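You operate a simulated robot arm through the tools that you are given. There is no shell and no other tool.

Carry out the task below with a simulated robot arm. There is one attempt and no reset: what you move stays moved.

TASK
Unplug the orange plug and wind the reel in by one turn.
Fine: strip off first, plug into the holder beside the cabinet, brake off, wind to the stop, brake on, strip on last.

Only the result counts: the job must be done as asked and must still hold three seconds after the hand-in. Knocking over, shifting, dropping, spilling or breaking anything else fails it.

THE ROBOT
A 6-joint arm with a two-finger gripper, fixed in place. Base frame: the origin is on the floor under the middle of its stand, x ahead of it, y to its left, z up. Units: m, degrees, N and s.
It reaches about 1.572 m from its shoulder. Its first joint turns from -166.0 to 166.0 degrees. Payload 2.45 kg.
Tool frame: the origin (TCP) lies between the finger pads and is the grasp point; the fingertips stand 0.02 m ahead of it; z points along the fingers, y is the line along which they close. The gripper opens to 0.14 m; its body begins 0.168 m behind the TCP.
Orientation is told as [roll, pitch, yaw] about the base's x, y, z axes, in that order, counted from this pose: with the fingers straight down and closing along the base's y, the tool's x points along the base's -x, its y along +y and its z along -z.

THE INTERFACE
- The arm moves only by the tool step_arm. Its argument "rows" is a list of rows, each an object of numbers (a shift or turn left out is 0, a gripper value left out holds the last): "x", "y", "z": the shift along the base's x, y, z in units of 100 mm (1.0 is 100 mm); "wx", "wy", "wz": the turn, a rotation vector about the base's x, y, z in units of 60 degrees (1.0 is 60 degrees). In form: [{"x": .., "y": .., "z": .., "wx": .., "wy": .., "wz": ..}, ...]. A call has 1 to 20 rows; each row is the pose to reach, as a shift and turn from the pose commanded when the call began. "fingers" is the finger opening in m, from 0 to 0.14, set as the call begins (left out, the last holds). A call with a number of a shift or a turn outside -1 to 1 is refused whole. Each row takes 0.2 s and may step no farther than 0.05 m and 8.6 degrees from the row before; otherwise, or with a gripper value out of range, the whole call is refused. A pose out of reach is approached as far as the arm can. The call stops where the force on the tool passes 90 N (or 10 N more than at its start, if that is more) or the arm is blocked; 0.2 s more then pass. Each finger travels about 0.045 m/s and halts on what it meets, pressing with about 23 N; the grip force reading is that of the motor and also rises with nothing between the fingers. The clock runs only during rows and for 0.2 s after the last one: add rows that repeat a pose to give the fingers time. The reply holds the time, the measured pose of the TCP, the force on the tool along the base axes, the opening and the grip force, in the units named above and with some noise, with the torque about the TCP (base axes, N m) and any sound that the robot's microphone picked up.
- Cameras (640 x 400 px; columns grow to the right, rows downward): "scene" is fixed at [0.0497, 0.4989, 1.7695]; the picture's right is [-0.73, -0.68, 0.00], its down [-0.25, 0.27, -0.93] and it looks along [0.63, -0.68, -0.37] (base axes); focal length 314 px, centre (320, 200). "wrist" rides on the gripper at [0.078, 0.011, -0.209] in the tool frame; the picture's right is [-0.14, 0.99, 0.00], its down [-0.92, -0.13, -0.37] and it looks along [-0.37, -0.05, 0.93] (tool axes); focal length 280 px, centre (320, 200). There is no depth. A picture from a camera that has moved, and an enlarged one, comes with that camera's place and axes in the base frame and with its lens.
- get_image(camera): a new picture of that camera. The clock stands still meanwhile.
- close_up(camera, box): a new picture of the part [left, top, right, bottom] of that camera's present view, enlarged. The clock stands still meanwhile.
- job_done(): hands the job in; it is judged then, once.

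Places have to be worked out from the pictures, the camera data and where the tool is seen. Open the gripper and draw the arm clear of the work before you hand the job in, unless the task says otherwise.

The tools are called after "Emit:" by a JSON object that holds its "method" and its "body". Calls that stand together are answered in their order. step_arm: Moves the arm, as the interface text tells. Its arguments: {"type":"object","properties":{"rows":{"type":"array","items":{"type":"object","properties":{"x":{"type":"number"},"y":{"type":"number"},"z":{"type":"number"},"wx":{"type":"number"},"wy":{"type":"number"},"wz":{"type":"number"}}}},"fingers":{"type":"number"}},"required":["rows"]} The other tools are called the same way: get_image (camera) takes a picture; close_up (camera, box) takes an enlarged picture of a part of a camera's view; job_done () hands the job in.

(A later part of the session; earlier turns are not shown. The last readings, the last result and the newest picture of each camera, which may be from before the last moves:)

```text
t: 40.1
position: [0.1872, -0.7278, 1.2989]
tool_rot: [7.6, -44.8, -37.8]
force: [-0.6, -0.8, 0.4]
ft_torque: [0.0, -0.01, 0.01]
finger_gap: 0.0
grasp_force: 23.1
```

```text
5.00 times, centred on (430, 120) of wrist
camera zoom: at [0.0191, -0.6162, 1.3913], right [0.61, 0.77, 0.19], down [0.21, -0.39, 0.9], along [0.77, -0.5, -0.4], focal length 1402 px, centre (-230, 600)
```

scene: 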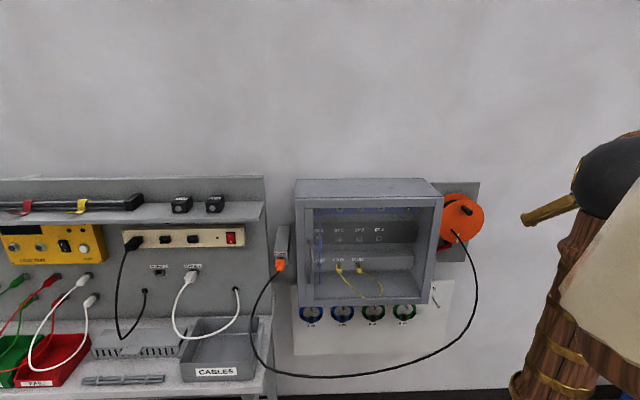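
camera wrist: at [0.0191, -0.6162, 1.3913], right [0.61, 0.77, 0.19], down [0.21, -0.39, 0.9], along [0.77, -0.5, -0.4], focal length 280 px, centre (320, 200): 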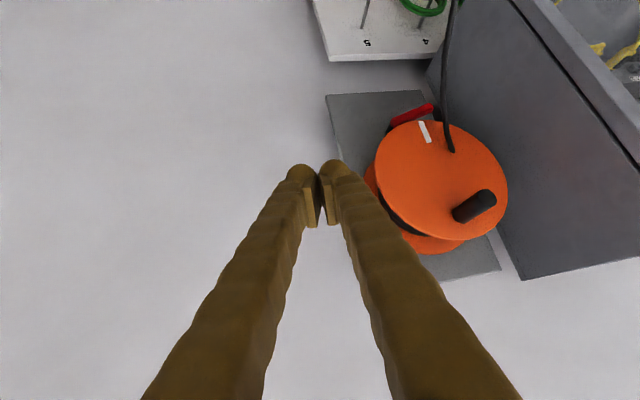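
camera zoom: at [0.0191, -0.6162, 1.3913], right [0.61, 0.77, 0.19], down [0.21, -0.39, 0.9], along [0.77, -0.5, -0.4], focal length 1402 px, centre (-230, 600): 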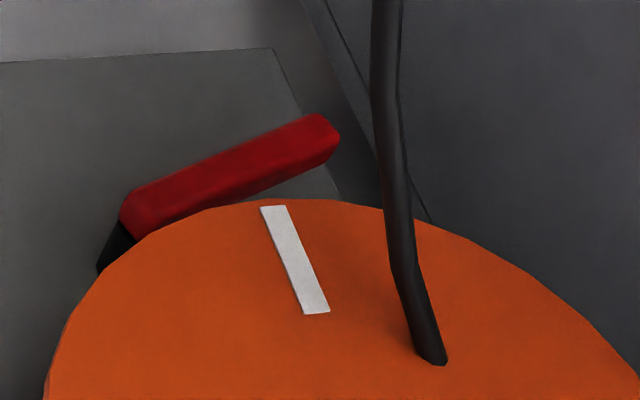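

The lever pivots at its right end on a black knob under the reel, with the free end to the left and slightly down. I finish tilting to horizontal and lower to look at it from the front and below.

Emit:
{"method": "step_arm", "body": {"rows": [{"z": -0.2, "wx": -0.0681, "wy": -0.1058, "wz": 0.0271}, {"z": -0.4, "wx": -0.1362, "wy": -0.2116, "wz": 0.0542}, {"z": -0.6, "wx": -0.2043, "wy": -0.3174, "wz": 0.0813}, {"z": -0.8, "wx": -0.2724, "wy": -0.4232, "wz": 0.1084}, {"z": -0.9, "wx": -0.3405, "wy": -0.529, "wz": 0.1355}, {"z": -1.0, "wx": -0.4084, "wy": -0.6348, "wz": 0.1628}], "fingers": 0.0}}

Emit:
{"method": "get_image", "body": {"camera": "scene"}}

Emit:
{"method": "get_image", "body": {"camera": "wrist"}}

```text
t: 41.5
position: [0.1875, -0.7274, 1.1981]
tool_rot: [-92.9, -89.9, 73.0]
force: [-0.2, 0.5, 0.1]
ft_torque: [-0.02, 0.04, 0.02]
finger_gap: 0.0
grasp_force: 23.2
```

```text
taken
```

scene: 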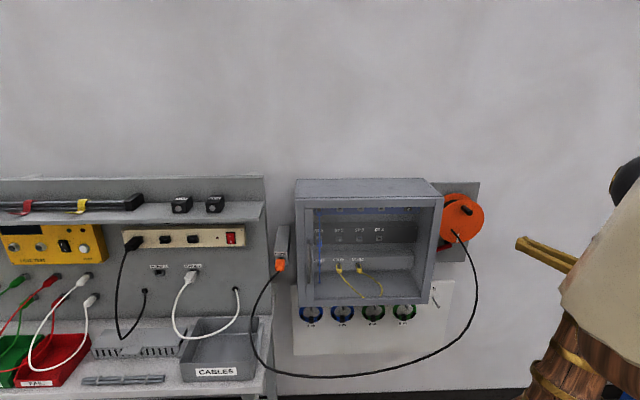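

```text
taken
camera wrist: at [-0.0039, -0.6454, 1.1203], right [0.34, 0.93, 0.14], down [-0.39, 0.01, 0.92], along [0.86, -0.36, 0.37], focal length 280 px, centre (320, 200)
```

wrist: 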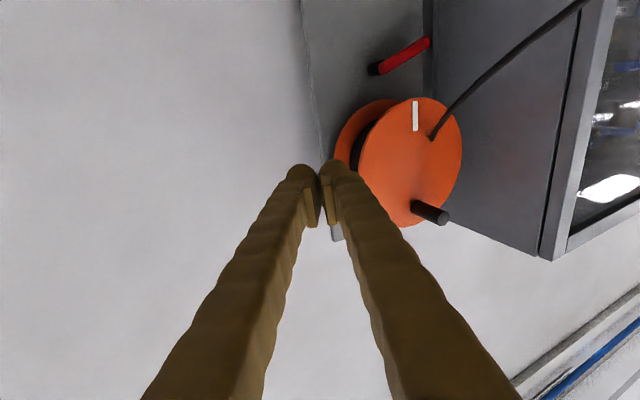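

Now the whole lever shows. I zoom in on it and check the lamp too.

Emit:
{"method": "close_up", "body": {"camera": "wrist", "box": [340, 10, 480, 120]}}

Emit:
{"method": "close_up", "body": {"camera": "wrist", "box": [320, 90, 480, 240]}}

Emit:
{"method": "close_up", "body": {"camera": "scene", "box": [480, 150, 640, 400]}}

```text
3.64 times, centred on (410, 65) of wrist
camera zoom: at [-0.0039, -0.6454, 1.1203], right [0.34, 0.93, 0.14], down [-0.39, 0.01, 0.92], along [0.86, -0.36, 0.37], focal length 1020 px, centre (-7, 691)
```

zoom: 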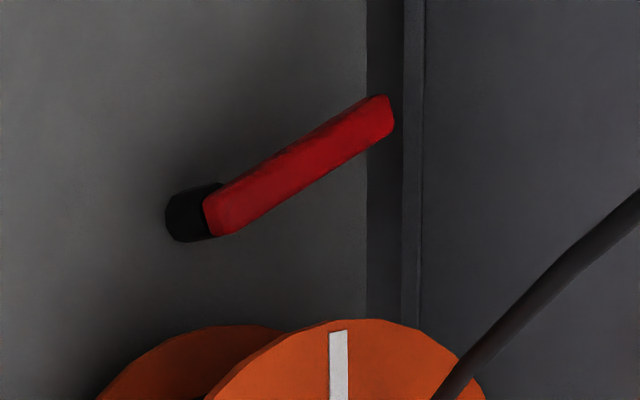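

```text
2.67 times, centred on (400, 165) of wrist
camera zoom: at [-0.0039, -0.6454, 1.1203], right [0.34, 0.93, 0.14], down [-0.39, 0.01, 0.92], along [0.86, -0.36, 0.37], focal length 748 px, centre (107, 293)
```

zoom: 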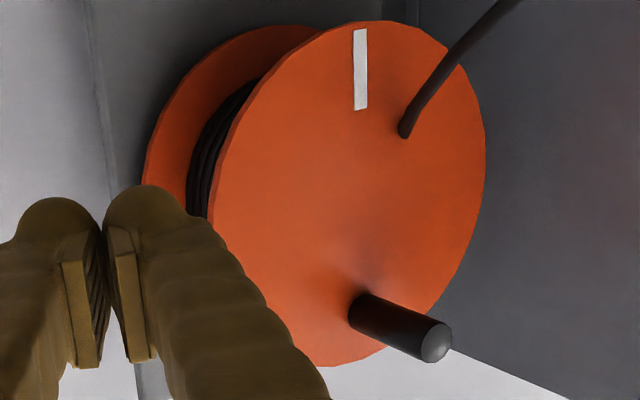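

```text
1.60 times, centred on (560, 275) of scene
camera zoom: at [0.0497, 0.4989, 1.7695], right [-0.73, -0.68, 0.0], down [-0.25, 0.27, -0.93], along [0.63, -0.68, -0.37], focal length 502 px, centre (-64, 80)
```

zoom: 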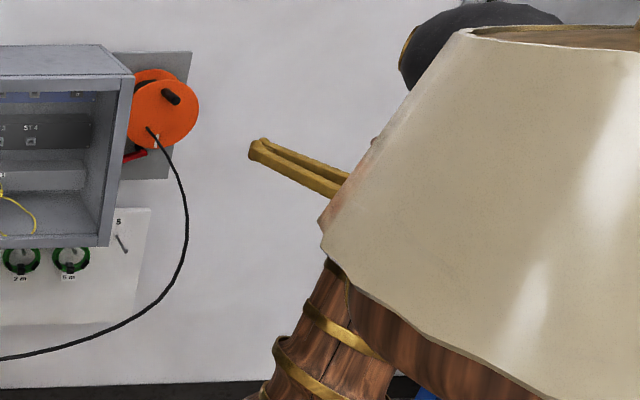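

The lever runs from its pivot at about L=-0.196, z=1.108 to its free end at L=-0.109, z=1.081, at depth H≈0.805 under the reel. The cable hangs in front of it, so I'll come in from the right, below the disc and lever. First I yaw towards the left and lower, in free space to the right.

Emit:
{"method": "step_arm", "body": {"rows": [{"z": -0.2, "wz": 0.115}, {"z": -0.4, "wz": 0.23}, {"z": -0.6, "wz": 0.345}, {"z": -0.8, "wz": 0.46}, {"z": -1.0, "wz": 0.577}], "fingers": 0.0}}

Emit:
{"method": "step_arm", "body": {"rows": [{"x": 0.0, "y": 0.0, "z": -0.3}, {"x": 0.2, "y": 0.05, "z": -0.48}, {"x": 0.5, "y": 0.13, "z": -0.48}, {"x": 0.78, "y": 0.2, "z": -0.48}], "fingers": 0.0}}

Emit:
{"method": "get_image", "body": {"camera": "wrist"}}

Emit:
{"method": "get_image", "body": {"camera": "scene"}}

```text
t: 42.7
position: [0.1871, -0.7275, 1.0977]
tool_rot: [-7.0, -89.9, 21.7]
force: [0.0, 0.4, 0.2]
ft_torque: [-0.05, 0.06, 0.03]
finger_gap: 0.0
grasp_force: 23.5
```

```text
t: 43.7
position: [0.2678, -0.7071, 1.0508]
tool_rot: [2.9, -89.8, 11.8]
force: [0.2, -0.5, -0.2]
ft_torque: [-0.01, 0.01, -0.02]
finger_gap: 0.0001
grasp_force: 22.3
```

```text
taken
camera wrist: at [0.063, -0.7496, 0.9726], right [-0.25, 0.96, 0.14], down [-0.32, -0.22, 0.92], along [0.91, 0.19, 0.36], focal length 280 px, centre (320, 200)
```

wrist: 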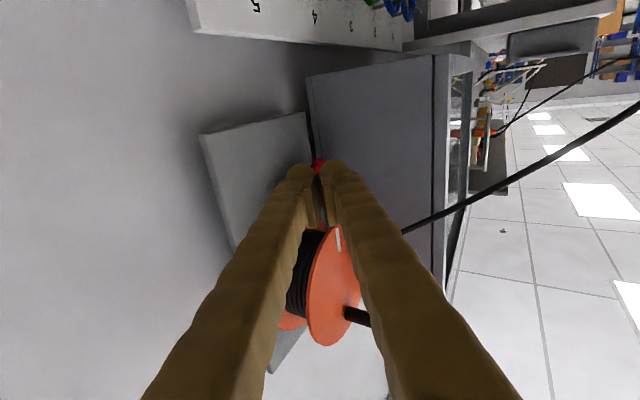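

```text
taken
```

scene: 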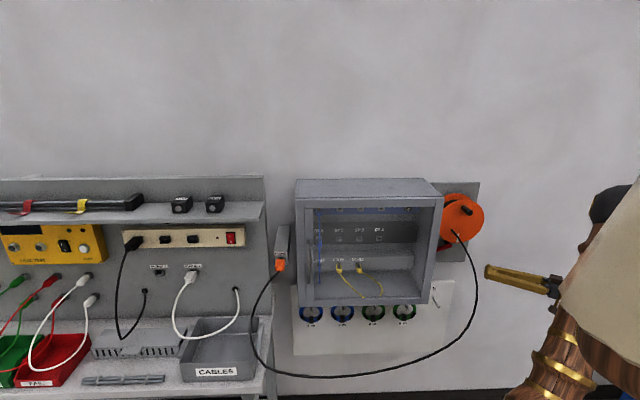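

The tool points at the lever from the right, under the reel. I zoom in around the fingertips to see the lever.

Emit:
{"method": "close_up", "body": {"camera": "wrist", "box": [260, 120, 380, 210]}}

Emit:
{"method": "close_up", "body": {"camera": "scene", "box": [420, 220, 540, 300]}}

```text
4.44 times, centred on (320, 165) of wrist
camera zoom: at [0.063, -0.7496, 0.9726], right [-0.25, 0.96, 0.14], down [-0.32, -0.22, 0.92], along [0.91, 0.19, 0.36], focal length 1246 px, centre (320, 356)
```

zoom: 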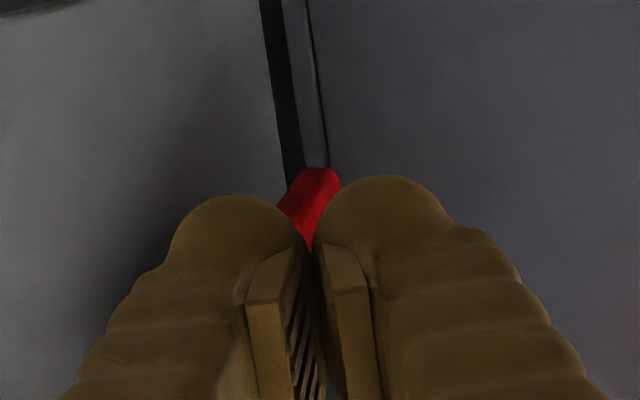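

```text
5.00 times, centred on (480, 260) of scene
camera zoom: at [0.0497, 0.4989, 1.7695], right [-0.73, -0.68, 0.0], down [-0.25, 0.27, -0.93], along [0.63, -0.68, -0.37], focal length 1568 px, centre (-480, -100)
```

zoom: 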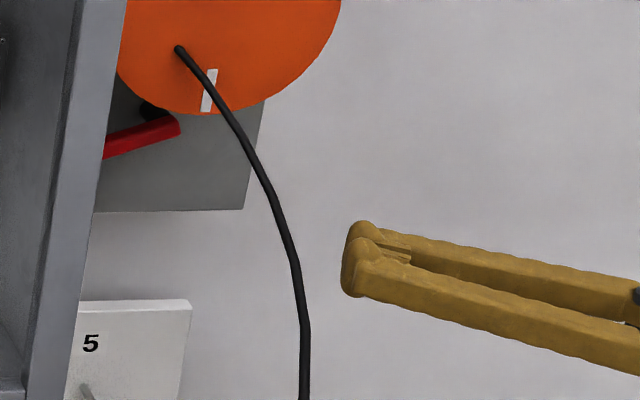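

The measured lever tip agrees: about (0.489, -0.649, 1.080). I slide in along the tool axis at z=1.05, just under the lever's free end.

Emit:
{"method": "step_arm", "body": {"rows": [{"x": 0.3, "y": 0.09}, {"x": 0.6, "y": 0.18}, {"x": 0.96, "y": 0.29}], "fingers": 0.0}}

Emit:
{"method": "step_arm", "body": {"rows": [{"x": 0.3, "y": 0.09}, {"x": 0.6, "y": 0.18}, {"x": 0.9, "y": 0.28}], "fingers": 0.0}}

Emit:
{"method": "get_image", "body": {"camera": "wrist"}}

Emit:
{"method": "close_up", "body": {"camera": "wrist", "box": [260, 120, 380, 210]}}

Emit:
{"method": "close_up", "body": {"camera": "scene", "box": [420, 210, 520, 280]}}

```text
t: 44.5
position: [0.362, -0.6769, 1.0509]
tool_rot: [7.9, -89.9, 6.9]
force: [-0.4, -0.3, 0.3]
ft_torque: [0.0, 0.0, 0.04]
finger_gap: 0.0002
grasp_force: 22.8
```

```text
t: 45.3
position: [0.4521, -0.6497, 1.0516]
tool_rot: [14.1, -89.9, 0.6]
force: [0.4, 0.4, -0.4]
ft_torque: [0.0, 0.02, -0.02]
finger_gap: 0.0002
grasp_force: 23.1
```

```text
taken
camera wrist: at [0.2482, -0.6916, 0.9738], right [-0.25, 0.96, 0.14], down [-0.32, -0.22, 0.92], along [0.91, 0.19, 0.36], focal length 280 px, centre (320, 200)
```

wrist: 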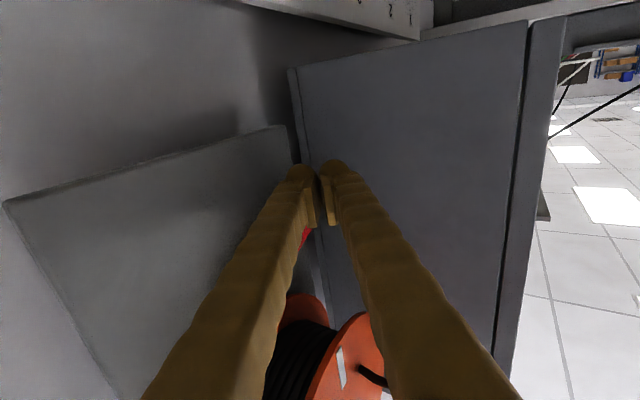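

```text
4.44 times, centred on (320, 165) of wrist
camera zoom: at [0.2482, -0.6916, 0.9738], right [-0.25, 0.96, 0.14], down [-0.32, -0.22, 0.92], along [0.91, 0.19, 0.36], focal length 1246 px, centre (320, 356)
```

zoom: 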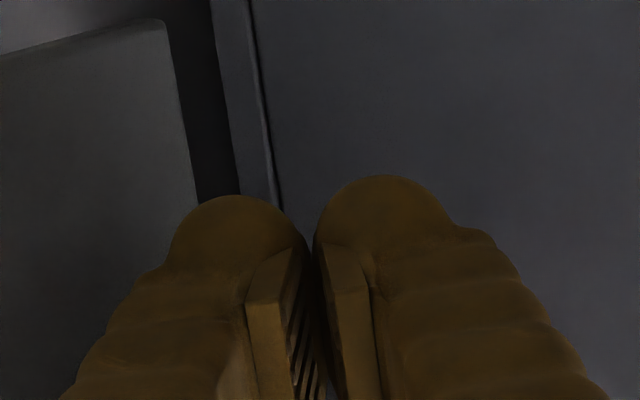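

```text
5.71 times, centred on (470, 245) of scene
camera zoom: at [0.0497, 0.4989, 1.7695], right [-0.73, -0.68, 0.0], down [-0.25, 0.27, -0.93], along [0.63, -0.68, -0.37], focal length 1792 px, centre (-537, -57)
```

zoom: 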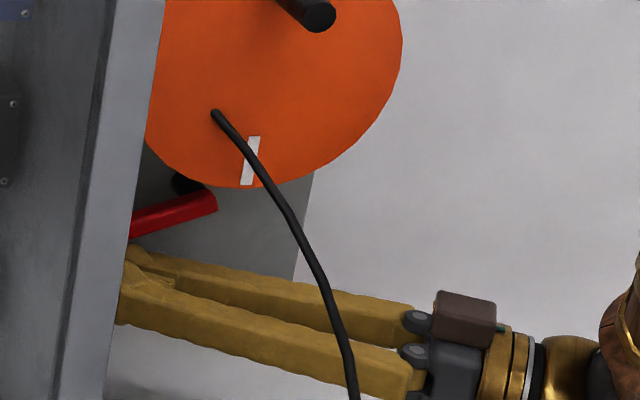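

The fingers lie just below the lever. I raise them slowly in small steps to see whether the lever gives upwards.

Emit:
{"method": "step_arm", "body": {"rows": [{"z": 0.04}, {"z": 0.08}, {"z": 0.11}, {"z": 0.14}], "fingers": 0.0}}

Emit:
{"method": "close_up", "body": {"camera": "scene", "box": [420, 210, 520, 280]}}

```text
t: 46.3
position: [0.4517, -0.6474, 1.062]
tool_rot: [39.8, -89.6, -25.1]
force: [-26.8, 20.4, -61.0]
ft_torque: [0.6, 0.46, 0.35]
finger_gap: 0.0
grasp_force: 22.9
```

```text
5.71 times, centred on (470, 245) of scene
camera zoom: at [0.0497, 0.4989, 1.7695], right [-0.73, -0.68, 0.0], down [-0.25, 0.27, -0.93], along [0.63, -0.68, -0.37], focal length 1792 px, centre (-537, -57)
```

zoom: 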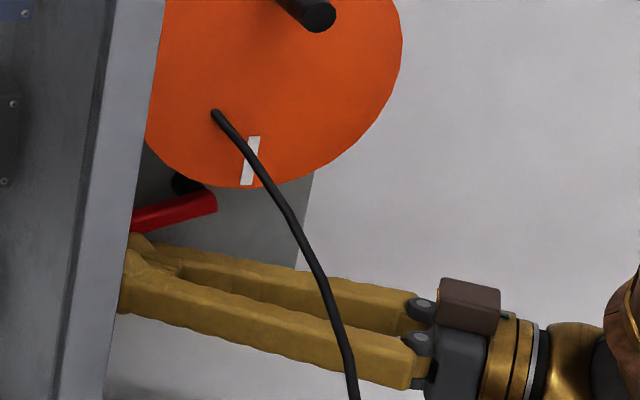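

Pushing up gave 61 N with no movement, so the lever is already against its upper stop, which makes down the release direction. I lower, back out to the right, then come in again above the lever with the tip pitched slightly down.

Emit:
{"method": "step_arm", "body": {"rows": [{"z": -0.15}, {"z": -0.3}, {"x": -0.4, "y": -0.105, "z": -0.3}, {"x": -0.8, "y": -0.21, "z": -0.3}, {"x": -0.967, "y": -0.254, "z": -0.3}], "fingers": 0.0}}

Emit:
{"method": "step_arm", "body": {"rows": [{"x": -0.1, "y": -0.03, "z": 0.35, "wx": -0.0254, "wy": 0.0967}, {"x": -0.15, "y": -0.04, "z": 0.7, "wx": -0.0507, "wy": 0.1934}, {"x": -0.15, "y": -0.04, "z": 1.0, "wx": -0.0761, "wy": 0.2902}], "fingers": 0.0}}

Emit:
{"method": "get_image", "body": {"camera": "wrist"}}

Emit:
{"method": "close_up", "body": {"camera": "scene", "box": [420, 210, 520, 280]}}

```text
t: 47.5
position: [0.3548, -0.6746, 1.0341]
tool_rot: [-4.6, -90.0, 19.3]
force: [0.3, 0.1, -0.6]
ft_torque: [0.0, -0.01, 0.0]
finger_gap: 0.0
grasp_force: 22.8
```

```text
t: 48.3
position: [0.3398, -0.6778, 1.1353]
tool_rot: [0.3, -71.7, 14.5]
force: [0.1, 0.2, -0.8]
ft_torque: [0.05, -0.06, 0.02]
finger_gap: 0.0002
grasp_force: 23.0
```

```text
taken
camera wrist: at [0.1228, -0.7245, 1.1254], right [-0.21, 0.97, 0.13], down [-0.03, -0.14, 0.99], along [0.98, 0.2, 0.06], focal length 280 px, centre (320, 200)
```

wrist: 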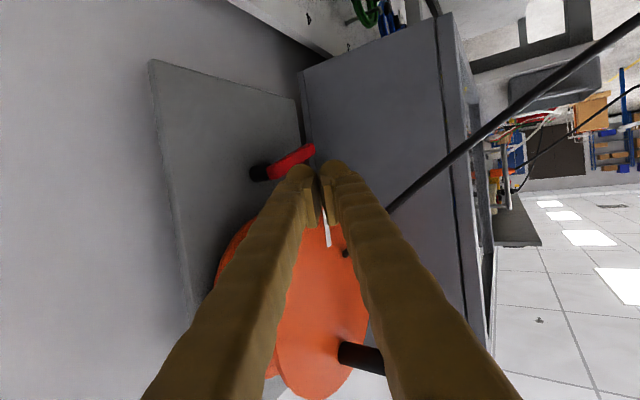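

```text
5.71 times, centred on (470, 245) of scene
camera zoom: at [0.0497, 0.4989, 1.7695], right [-0.73, -0.68, 0.0], down [-0.25, 0.27, -0.93], along [0.63, -0.68, -0.37], focal length 1792 px, centre (-537, -57)
```

zoom: 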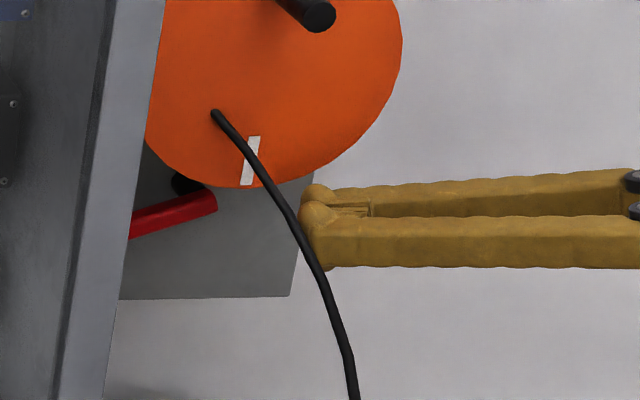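

The lever is clearly visible ahead and left. I slide in above its free end, just under the disc, with 4–5 mm clearance.

Emit:
{"method": "step_arm", "body": {"rows": [{"x": 0.25, "y": 0.05, "z": -0.05}, {"x": 0.5, "y": 0.1, "z": -0.1}, {"x": 0.8, "y": 0.16, "z": -0.15}], "fingers": 0.0}}

Emit:
{"method": "get_image", "body": {"camera": "wrist"}}

Emit:
{"method": "close_up", "body": {"camera": "scene", "box": [420, 210, 520, 280]}}

```text
t: 49.1
position: [0.4211, -0.6624, 1.1196]
tool_rot: [0.0, -71.8, 14.8]
force: [0.2, 0.7, 0.4]
ft_torque: [0.0, 0.01, 0.02]
finger_gap: 0.0001
grasp_force: 22.8
```

```text
taken
camera wrist: at [0.2029, -0.7088, 1.1096], right [-0.21, 0.97, 0.13], down [-0.03, -0.14, 0.99], along [0.98, 0.2, 0.06], focal length 280 px, centre (320, 200)
```

wrist: 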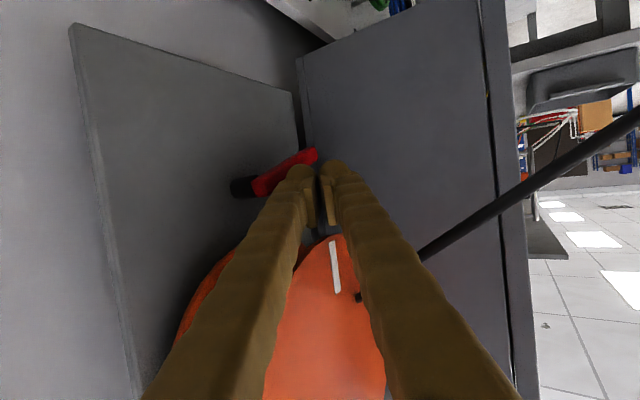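

```text
5.71 times, centred on (470, 245) of scene
camera zoom: at [0.0497, 0.4989, 1.7695], right [-0.73, -0.68, 0.0], down [-0.25, 0.27, -0.93], along [0.63, -0.68, -0.37], focal length 1792 px, centre (-537, -57)
```

zoom: 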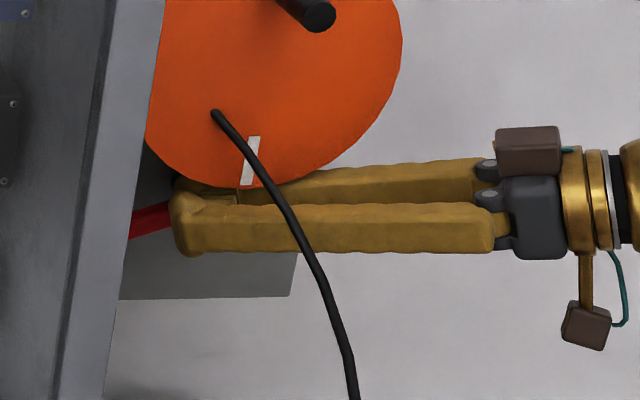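

The tip is at about L=-0.150, H=0.777, z=1.113, so I go the last 4 cm in above the free end.

Emit:
{"method": "step_arm", "body": {"rows": [{"x": 0.13, "y": 0.03, "z": -0.02}, {"x": 0.26, "y": 0.06, "z": -0.04}, {"x": 0.37, "y": 0.08, "z": -0.05}], "fingers": 0.0}}

Emit:
{"method": "get_image", "body": {"camera": "wrist"}}

Emit:
{"method": "close_up", "body": {"camera": "scene", "box": [420, 210, 520, 280]}}

```text
t: 49.7
position: [0.44, -0.6551, 1.1157]
tool_rot: [0.7, -71.7, 14.1]
force: [-22.4, 18.0, 1.2]
ft_torque: [0.26, 0.33, -0.31]
finger_gap: 0.0
grasp_force: 23.2
stopped in row 3: the force on the tool passed its limit at 113 N (the readings are from after the stop); the commanded pose is now the measured one
```

```text
taken
camera wrist: at [0.2219, -0.7016, 1.1058], right [-0.21, 0.97, 0.13], down [-0.03, -0.14, 0.99], along [0.98, 0.21, 0.05], focal length 280 px, centre (320, 200)
```

wrist: 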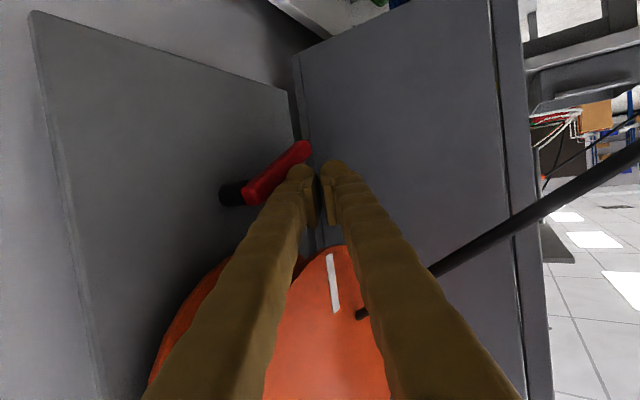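

```text
5.71 times, centred on (470, 245) of scene
camera zoom: at [0.0497, 0.4989, 1.7695], right [-0.73, -0.68, 0.0], down [-0.25, 0.27, -0.93], along [0.63, -0.68, -0.37], focal length 1792 px, centre (-537, -57)
```

zoom: 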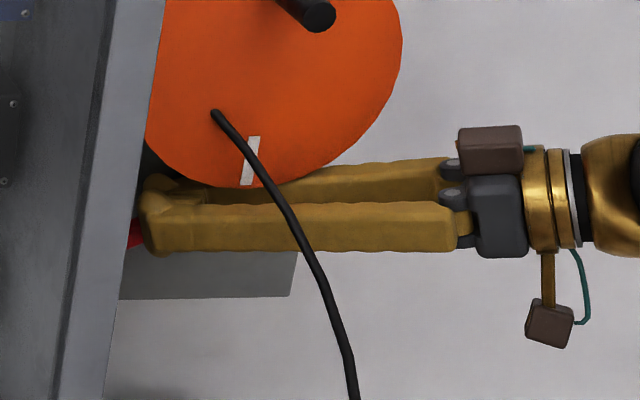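

The finger pressed against the lever's front face from the right, where the lever stands higher. I back off outwards, flatten the pitch to about 10° and come in from the front, over the low free end (L≈-0.118).

Emit:
{"method": "step_arm", "body": {"rows": [{"x": -0.07, "y": 0.07}, {"x": -0.246, "y": 0.249, "wx": 0.0118, "wy": -0.0446}, {"x": -0.14, "y": 0.355, "z": -0.01, "wx": 0.0235, "wy": -0.0891}, {"x": -0.033, "y": 0.46, "z": -0.03, "wx": 0.0353, "wy": -0.1337}], "fingers": 0.0}}

Emit:
{"method": "get_image", "body": {"camera": "wrist"}}

Emit:
{"method": "close_up", "body": {"camera": "wrist", "box": [200, 110, 380, 230]}}

Emit:
{"method": "close_up", "body": {"camera": "scene", "box": [420, 210, 520, 280]}}

```text
t: 50.7
position: [0.4358, -0.6101, 1.1123]
tool_rot: [1.0, -80.0, 13.7]
force: [-0.2, -0.2, -0.1]
ft_torque: [-0.01, 0.01, -0.02]
finger_gap: 0.0001
grasp_force: 23.4
```

```text
taken
camera wrist: at [0.2227, -0.6553, 1.0709], right [-0.23, 0.96, 0.14], down [-0.16, -0.18, 0.97], along [0.96, 0.2, 0.2], focal length 280 px, centre (320, 200)
```

wrist: 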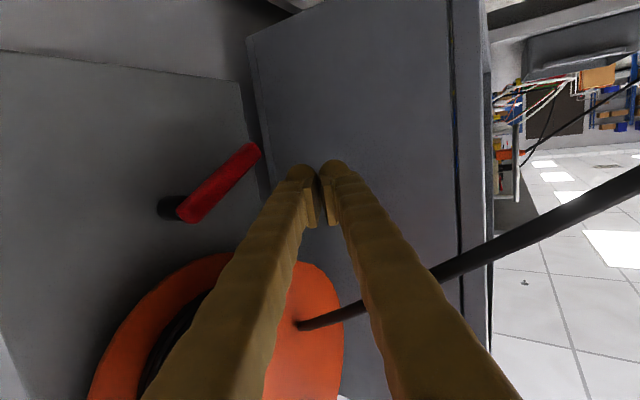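

```text
3.33 times, centred on (290, 170) of wrist
camera zoom: at [0.2227, -0.6553, 1.0709], right [-0.23, 0.96, 0.14], down [-0.16, -0.18, 0.97], along [0.96, 0.2, 0.2], focal length 935 px, centre (420, 300)
```

zoom: 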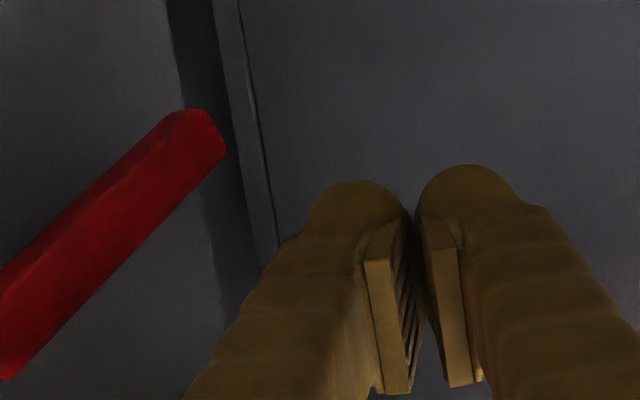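

```text
5.71 times, centred on (470, 245) of scene
camera zoom: at [0.0497, 0.4989, 1.7695], right [-0.73, -0.68, 0.0], down [-0.25, 0.27, -0.93], along [0.63, -0.68, -0.37], focal length 1792 px, centre (-537, -57)
```

zoom: 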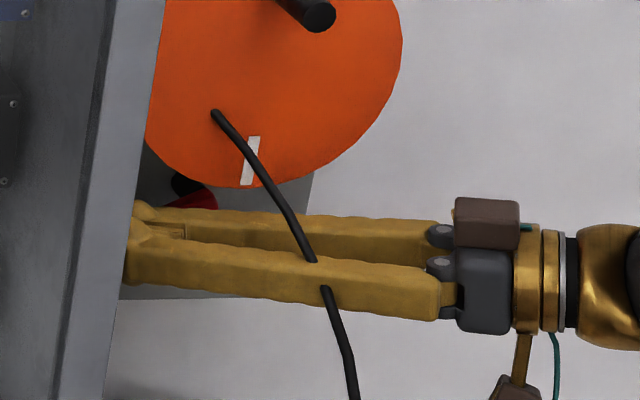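

The bump already turned the lever about 9° down (tip now near z=1.068), which confirms the release direction. I move in over the lever from the front and then press it down.

Emit:
{"method": "step_arm", "body": {"rows": [{"x": 0.12, "y": -0.12}, {"x": 0.24, "y": -0.243}, {"x": 0.352, "y": -0.355}], "fingers": 0.0}}

Emit:
{"method": "close_up", "body": {"camera": "wrist", "box": [160, 90, 400, 240]}}

```text
t: 51.5
position: [0.4723, -0.6469, 1.1116]
tool_rot: [1.3, -80.1, 13.6]
force: [0.3, -0.3, -0.3]
ft_torque: [0.0, -0.02, 0.01]
finger_gap: 0.0
grasp_force: 23.6
```

```text
2.67 times, centred on (280, 165) of wrist
camera zoom: at [0.2585, -0.6913, 1.0712], right [-0.23, 0.96, 0.14], down [-0.16, -0.18, 0.97], along [0.96, 0.2, 0.2], focal length 748 px, centre (427, 293)
```

zoom: 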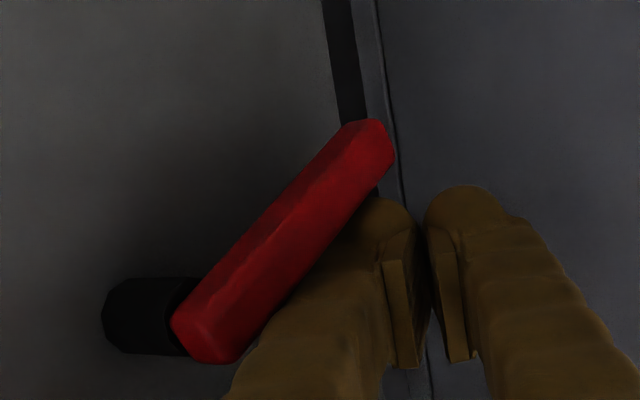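

The right finger now sits above the lever. I press down in small steps.

Emit:
{"method": "step_arm", "body": {"rows": [{"z": -0.06}, {"z": -0.12}, {"z": -0.18}, {"z": -0.24}, {"z": -0.3}], "fingers": 0.0}}

Emit:
{"method": "close_up", "body": {"camera": "wrist", "box": [160, 90, 400, 240]}}

```text
t: 52.7
position: [0.4709, -0.6456, 1.0818]
tool_rot: [0.9, -80.0, 13.7]
force: [0.1, 0.5, 0.8]
ft_torque: [0.01, -0.03, 0.0]
finger_gap: 0.0003
grasp_force: 23.1
```

```text
2.67 times, centred on (280, 165) of wrist
camera zoom: at [0.2579, -0.6907, 1.0409], right [-0.23, 0.96, 0.14], down [-0.16, -0.18, 0.97], along [0.96, 0.2, 0.2], focal length 748 px, centre (427, 293)
```

zoom: 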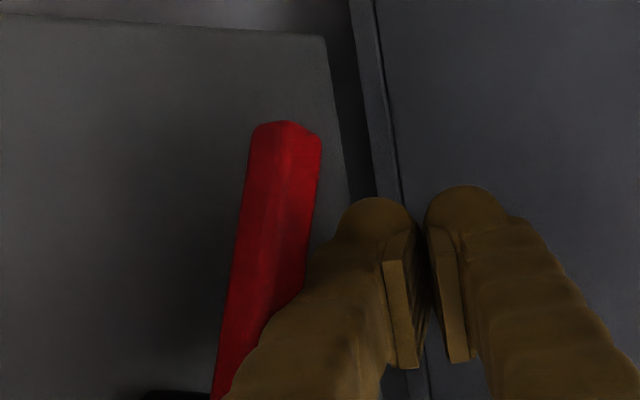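

The lever has swung down to about 60° below horizontal with no force on the finger. I nudge it a bit further to check that it's at its lower stop.

Emit:
{"method": "step_arm", "body": {"rows": [{"x": -0.03, "y": -0.03, "z": -0.04}, {"x": -0.06, "y": -0.06, "z": -0.08}, {"x": -0.09, "y": -0.09, "z": -0.12}], "fingers": 0.0}}

Emit:
{"method": "close_up", "body": {"camera": "wrist", "box": [160, 90, 400, 240]}}

```text
t: 53.5
position: [0.4622, -0.6554, 1.0703]
tool_rot: [1.0, -80.1, 13.7]
force: [-0.6, 0.2, 0.2]
ft_torque: [0.01, 0.04, -0.02]
finger_gap: 0.0
grasp_force: 23.2
```

```text
2.67 times, centred on (280, 165) of wrist
camera zoom: at [0.2489, -0.6997, 1.0289], right [-0.23, 0.96, 0.14], down [-0.16, -0.18, 0.97], along [0.96, 0.2, 0.2], focal length 748 px, centre (427, 293)
```

zoom: 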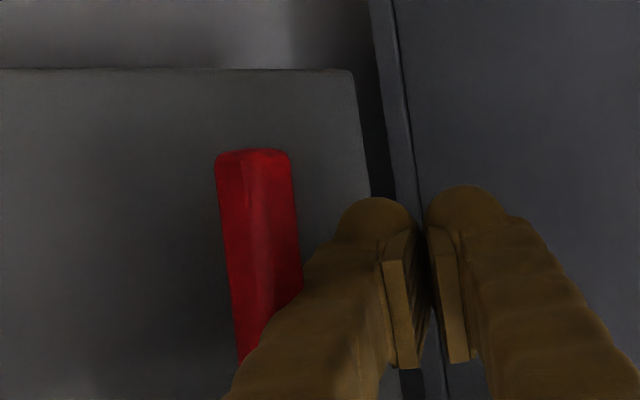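

The lever follows the finger with no spring-back, now about 78° below horizontal. I keep pushing gently until it meets its stop.

Emit:
{"method": "step_arm", "body": {"rows": [{"x": -0.03, "y": -0.03, "z": -0.03}, {"x": -0.06, "y": -0.06, "z": -0.06}, {"x": -0.09, "y": -0.09, "z": -0.09}, {"x": -0.12, "y": -0.12, "z": -0.1}], "fingers": 0.0}}

Emit:
{"method": "close_up", "body": {"camera": "wrist", "box": [160, 90, 400, 240]}}

Emit:
{"method": "get_image", "body": {"camera": "scene"}}

```text
t: 54.5
position: [0.4529, -0.6604, 1.0607]
tool_rot: [1.3, -80.1, 13.9]
force: [-12.8, 28.3, 7.9]
ft_torque: [-0.81, -0.12, -0.83]
finger_gap: 0.0001
grasp_force: 23.3
stopped in row 4: the force on the tool passed its limit at 95 N (the readings are from after the stop); the commanded pose is now the measured one
```

```text
2.67 times, centred on (280, 165) of wrist
camera zoom: at [0.2392, -0.7075, 1.0195], right [-0.24, 0.96, 0.14], down [-0.16, -0.18, 0.97], along [0.96, 0.21, 0.2], focal length 748 px, centre (427, 293)
```

zoom: 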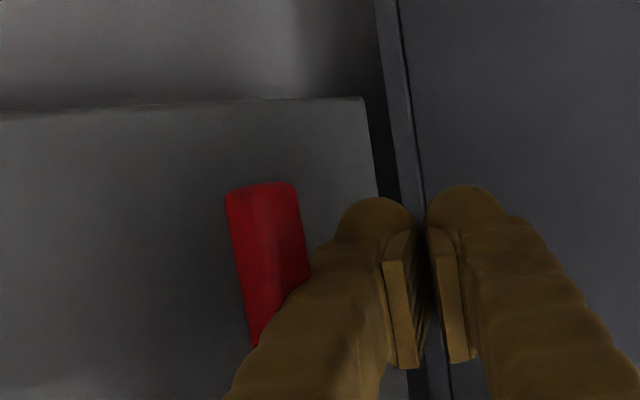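

```text
taken
```

scene: 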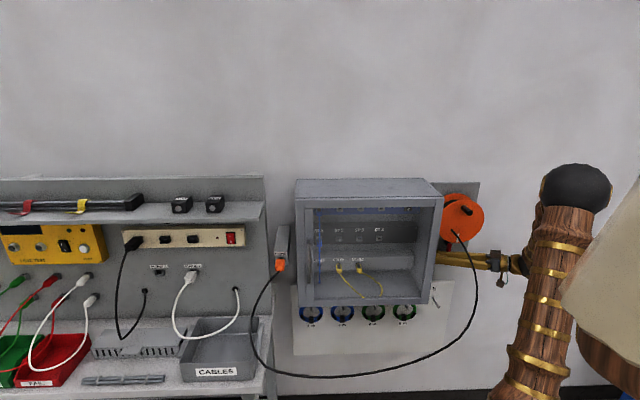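

The lever met its stop at about vertical (near 86–88°), so the brake is off. I unload and slide the fingers back out to the right, then look at the result.

Emit:
{"method": "step_arm", "body": {"rows": [{"x": 0.04, "y": 0.06, "z": 0.03}, {"x": -0.02, "y": 0.16, "z": 0.03}, {"x": -0.3, "y": 0.1, "z": 0.03}, {"x": -0.65, "y": 0.0, "z": 0.03}, {"x": -1.0, "y": -0.1, "z": 0.03}], "fingers": 0.0}}

Emit:
{"method": "get_image", "body": {"camera": "wrist"}}

Emit:
{"method": "close_up", "body": {"camera": "scene", "box": [420, 180, 520, 280]}}

```text
t: 55.7
position: [0.3521, -0.6717, 1.0627]
tool_rot: [1.5, -80.1, 13.8]
force: [0.1, 0.1, -0.4]
ft_torque: [-0.02, -0.02, 0.03]
finger_gap: 0.0
grasp_force: 23.0
```

```text
taken
camera wrist: at [0.1386, -0.7189, 1.0225], right [-0.24, 0.96, 0.14], down [-0.16, -0.18, 0.97], along [0.96, 0.21, 0.2], focal length 280 px, centre (320, 200)
```

wrist: 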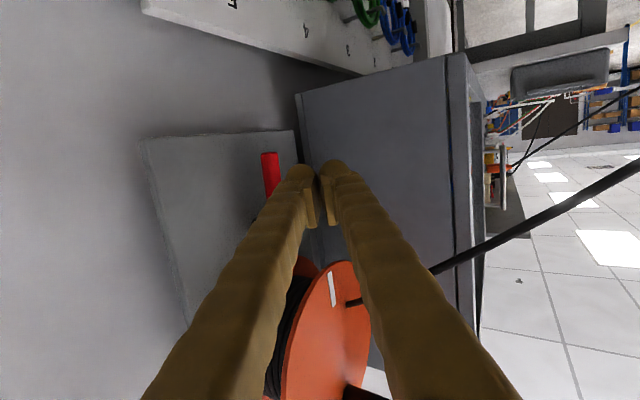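

```text
4.00 times, centred on (470, 230) of scene
camera zoom: at [0.0497, 0.4989, 1.7695], right [-0.73, -0.68, 0.0], down [-0.25, 0.27, -0.93], along [0.63, -0.68, -0.37], focal length 1254 px, centre (-280, 80)
```

zoom: 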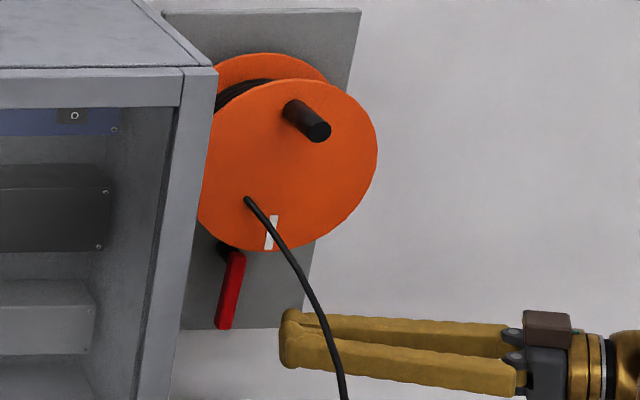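

The brake lever now hangs straight down (off). The crank handle is at the top: its axis is at L≈-0.184, z≈1.303, from H≈0.70 to 0.7525. The disc centre is near z≈1.241 and the crank radius about 62 mm. I back out right, level the tool and roll it 90° so the fingers close above and below the handle.

Emit:
{"method": "step_arm", "body": {"rows": [{"x": -0.3, "y": -0.08, "wx": 0.0141, "wy": -0.0537}, {"x": -0.65, "y": -0.17, "wx": 0.0282, "wy": -0.1075}, {"x": -0.97, "y": -0.25, "wx": 0.0423, "wy": -0.1612}], "fingers": 0.0}}

Emit:
{"method": "step_arm", "body": {"rows": [{"x": -0.2, "y": -0.05, "z": 0.1, "wx": 0.1209, "wy": 0.0317}, {"x": -0.4, "y": -0.1, "z": 0.25, "wx": 0.2418, "wy": 0.0635}, {"x": -0.6, "y": -0.16, "z": 0.45, "wx": 0.3628, "wy": 0.0952}, {"x": -0.6, "y": -0.16, "z": 0.65, "wx": 0.4837, "wy": 0.1269}, {"x": -0.6, "y": -0.16, "z": 0.85, "wx": 0.6046, "wy": 0.1587}, {"x": -0.6, "y": -0.16, "z": 1.0, "wx": 0.7255, "wy": 0.1904}], "fingers": 0.05}}

Emit:
{"method": "get_image", "body": {"camera": "wrist"}}

Emit:
{"method": "get_image", "body": {"camera": "scene"}}

```text
t: 56.5
position: [0.2534, -0.6976, 1.0632]
tool_rot: [128.6, -89.8, -113.2]
force: [0.7, -0.3, -0.1]
ft_torque: [-0.01, 0.05, 0.03]
finger_gap: 0.0002
grasp_force: 22.4
```

```text
t: 57.9
position: [0.1962, -0.7143, 1.1639]
tool_rot: [90.5, -44.7, -75.4]
force: [0.0, -0.1, 0.3]
ft_torque: [0.01, -0.02, -0.01]
finger_gap: 0.0499
grasp_force: 0.1
```

```text
taken
camera wrist: at [-0.0209, -0.7064, 1.1141], right [-0.16, 0.58, 0.8], down [-0.17, -0.82, 0.55], along [0.97, -0.04, 0.23], focal length 280 px, centre (320, 200)
```

wrist: 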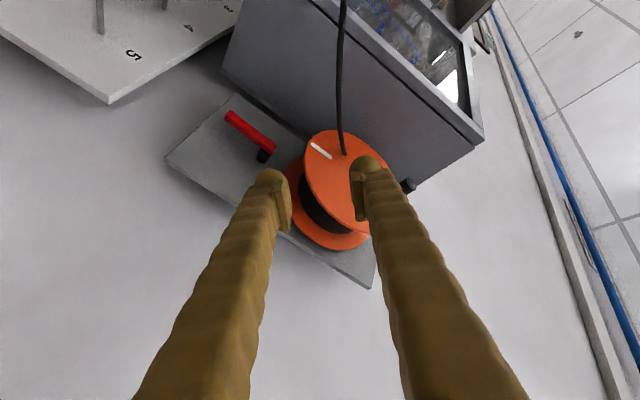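

```text
taken
```

scene: 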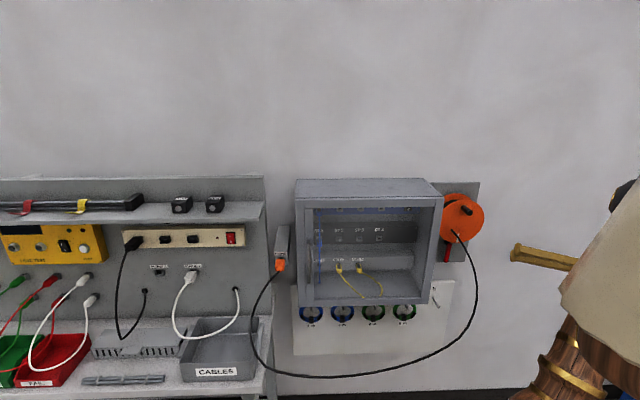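

The roll works. I complete the other 45° and raise to the handle's height.

Emit:
{"method": "step_arm", "body": {"rows": [{"z": 0.2, "wx": 0.1209, "wy": 0.0317}, {"z": 0.4, "wx": 0.2418, "wy": 0.0635}, {"z": 0.6, "wx": 0.3628, "wy": 0.0952}, {"z": 0.8, "wx": 0.4837, "wy": 0.1269}, {"z": 1.0, "wx": 0.6046, "wy": 0.1587}, {"z": 1.0, "wx": 0.7255, "wy": 0.1904}], "fingers": 0.06}}

Emit:
{"method": "get_image", "body": {"camera": "wrist"}}

Emit:
{"method": "close_up", "body": {"camera": "scene", "box": [480, 150, 640, 400]}}

```text
t: 59.3
position: [0.1964, -0.7141, 1.2636]
tool_rot: [90.6, 0.3, -75.4]
force: [0.2, 0.8, 0.9]
ft_torque: [-0.01, 0.0, 0.04]
finger_gap: 0.0602
grasp_force: 0.0
```

```text
taken
camera wrist: at [-0.0254, -0.6904, 1.2726], right [0.03, -0.14, 0.99], down [-0.12, -0.98, -0.14], along [0.99, -0.12, -0.04], focal length 280 px, centre (320, 200)
```

wrist: 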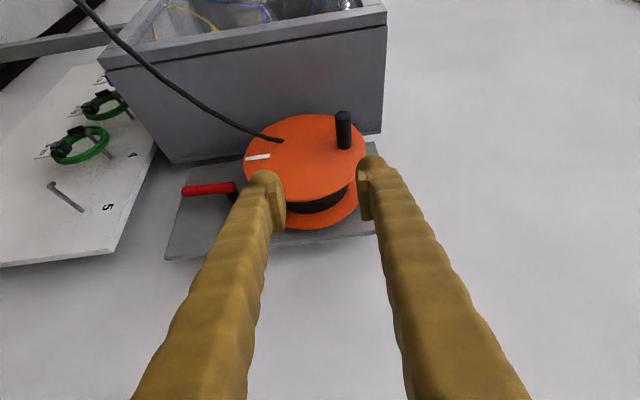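

```text
1.60 times, centred on (560, 275) of scene
camera zoom: at [0.0497, 0.4989, 1.7695], right [-0.73, -0.68, 0.0], down [-0.25, 0.27, -0.93], along [0.63, -0.68, -0.37], focal length 502 px, centre (-64, 80)
```

zoom: 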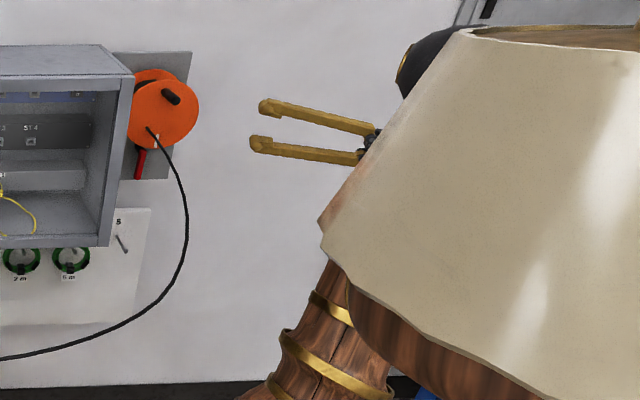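

This gives a clean view of the handle and disc. I zoom in to fix the handle's axis precisely.

Emit:
{"method": "close_up", "body": {"camera": "wrist", "box": [230, 90, 390, 210]}}

```text
3.33 times, centred on (310, 150) of wrist
camera zoom: at [-0.0254, -0.6904, 1.2726], right [0.03, -0.14, 0.99], down [-0.12, -0.98, -0.14], along [0.99, -0.12, -0.04], focal length 935 px, centre (353, 367)
```

zoom: 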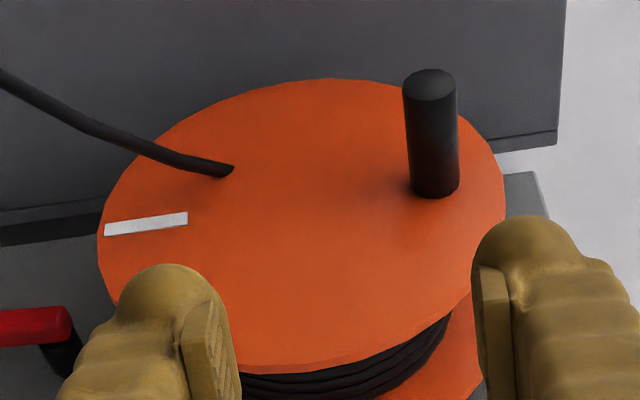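

The handle axis is confirmed at L≈-0.186, z≈1.302, diameter about 21 mm. I line up and slide in along the tool axis with the fingers open above and below the handle, stopping first short of it.

Emit:
{"method": "step_arm", "body": {"rows": [{"x": -0.16, "y": 0.206, "z": 0.2}, {"x": -0.162, "y": 0.206, "z": 0.384}, {"x": 0.15, "y": 0.285, "z": 0.384}, {"x": 0.45, "y": 0.365, "z": 0.384}, {"x": 0.75, "y": 0.443, "z": 0.384}], "fingers": 0.06}}

Emit:
{"method": "get_image", "body": {"camera": "wrist"}}

Emit:
{"method": "close_up", "body": {"camera": "wrist", "box": [230, 120, 390, 240]}}

Emit:
{"method": "close_up", "body": {"camera": "scene", "box": [420, 180, 520, 260]}}

```text
t: 60.5
position: [0.271, -0.6697, 1.3024]
tool_rot: [90.6, 0.2, -75.4]
force: [0.5, -0.5, -0.3]
ft_torque: [0.02, -0.03, 0.0]
finger_gap: 0.0601
grasp_force: 0.0
```

```text
taken
camera wrist: at [0.0501, -0.646, 1.3105], right [0.03, -0.14, 0.99], down [-0.12, -0.98, -0.13], along [0.99, -0.12, -0.04], focal length 280 px, centre (320, 200)
```

wrist: 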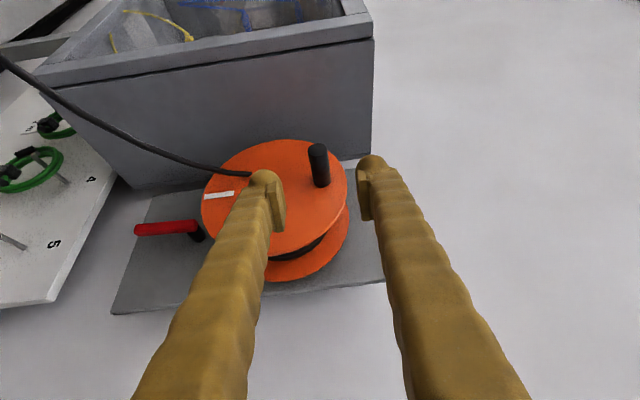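

```text
3.33 times, centred on (310, 180) of wrist
camera zoom: at [0.0501, -0.646, 1.3105], right [0.03, -0.14, 0.99], down [-0.12, -0.98, -0.13], along [0.99, -0.12, -0.04], focal length 935 px, centre (353, 267)
```

zoom: 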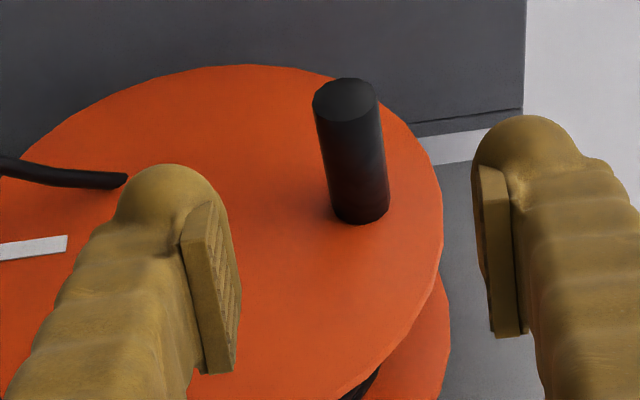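

```text
5.00 times, centred on (470, 220) of scene
camera zoom: at [0.0497, 0.4989, 1.7695], right [-0.73, -0.68, 0.0], down [-0.25, 0.27, -0.93], along [0.63, -0.68, -0.37], focal length 1568 px, centre (-430, 100)
```

zoom: 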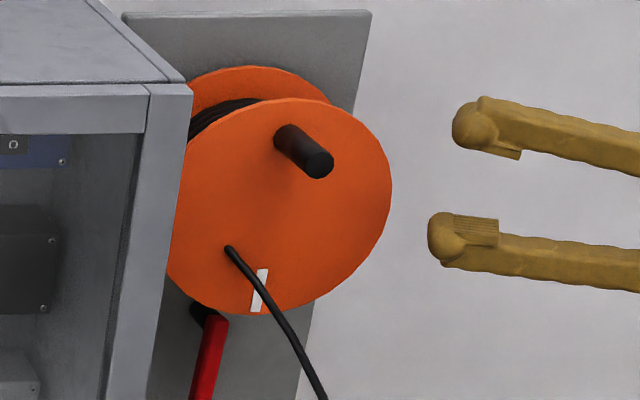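

The handle is centred between the fingers. I slide in the last 10 cm around it.

Emit:
{"method": "step_arm", "body": {"rows": [{"x": 0.25, "y": 0.064}, {"x": 0.5, "y": 0.128}, {"x": 0.75, "y": 0.192}], "fingers": 0.06}}

Emit:
{"method": "step_arm", "body": {"rows": [{"x": 0.14, "y": 0.036}, {"x": 0.277, "y": 0.072}], "fingers": 0.06}}

Emit:
{"method": "get_image", "body": {"camera": "wrist"}}

Emit:
{"method": "close_up", "body": {"camera": "scene", "box": [420, 180, 520, 260]}}

```text
t: 61.3
position: [0.3454, -0.6488, 1.3021]
tool_rot: [90.4, 0.1, -75.4]
force: [0.4, -0.8, -0.4]
ft_torque: [-0.01, 0.0, 0.0]
finger_gap: 0.0601
grasp_force: 0.1
```

```text
t: 61.9
position: [0.373, -0.642, 1.3027]
tool_rot: [90.6, 0.2, -75.4]
force: [0.1, 0.6, 0.4]
ft_torque: [-0.02, 0.01, 0.04]
finger_gap: 0.0602
grasp_force: 0.1
```

```text
taken
camera wrist: at [0.1518, -0.6187, 1.3108], right [0.03, -0.14, 0.99], down [-0.12, -0.98, -0.13], along [0.99, -0.12, -0.04], focal length 280 px, centre (320, 200)
```

wrist: 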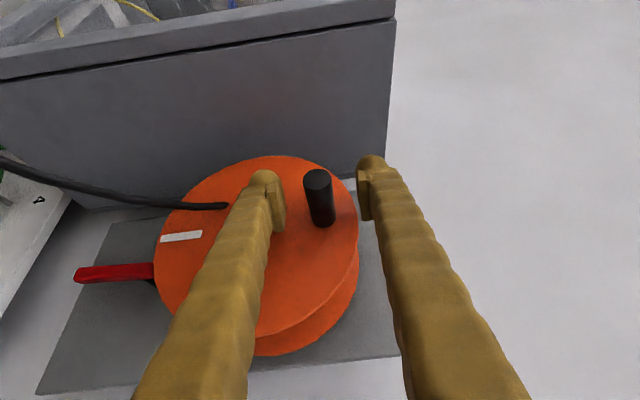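

```text
5.00 times, centred on (470, 220) of scene
camera zoom: at [0.0497, 0.4989, 1.7695], right [-0.73, -0.68, 0.0], down [-0.25, 0.27, -0.93], along [0.63, -0.68, -0.37], focal length 1568 px, centre (-430, 100)
```

zoom: 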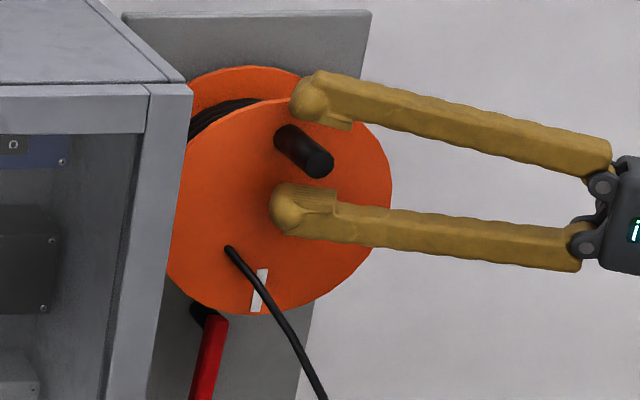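

The handle lies at the grasp point. I close the fingers on it.

Emit:
{"method": "step_arm", "body": {"rows": [{"x": 0}, {"x": 0}, {"x": 0}, {"x": 0}, {"x": 0}], "fingers": 0.0}}

Emit:
{"method": "close_up", "body": {"camera": "wrist", "box": [230, 120, 390, 240]}}

Emit:
{"method": "close_up", "body": {"camera": "scene", "box": [420, 180, 520, 260]}}

```text
t: 63.1
position: [0.3726, -0.641, 1.3025]
tool_rot: [90.6, 0.2, -75.3]
force: [0.4, -1.2, 0.2]
ft_torque: [0.0, 0.02, -0.06]
finger_gap: 0.02
grasp_force: 44.5
```

```text
3.33 times, centred on (310, 180) of wrist
camera zoom: at [0.1518, -0.6188, 1.3107], right [0.03, -0.14, 0.99], down [-0.12, -0.98, -0.13], along [0.99, -0.12, -0.04], focal length 935 px, centre (353, 267)
```

zoom: 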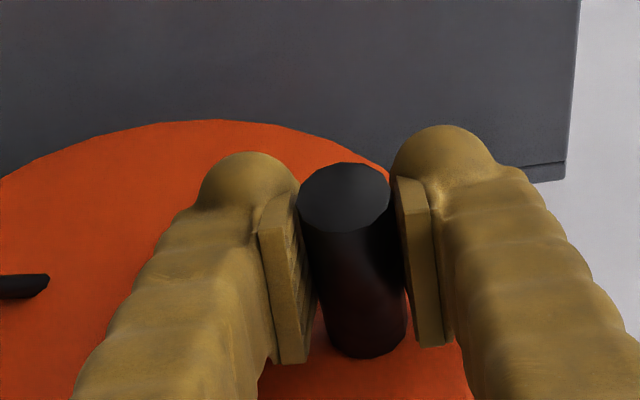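

```text
5.00 times, centred on (470, 220) of scene
camera zoom: at [0.0497, 0.4989, 1.7695], right [-0.73, -0.68, 0.0], down [-0.25, 0.27, -0.93], along [0.63, -0.68, -0.37], focal length 1568 px, centre (-430, 100)
```

zoom: 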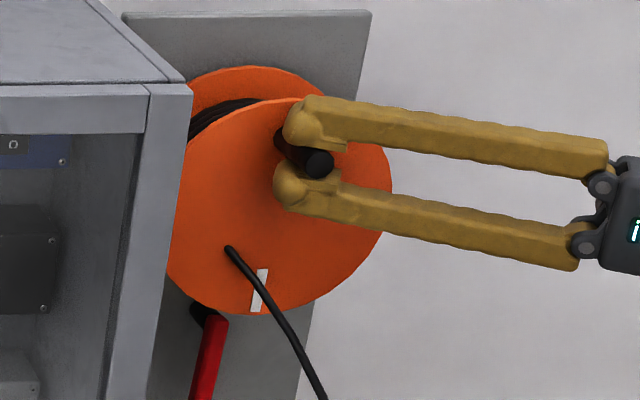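

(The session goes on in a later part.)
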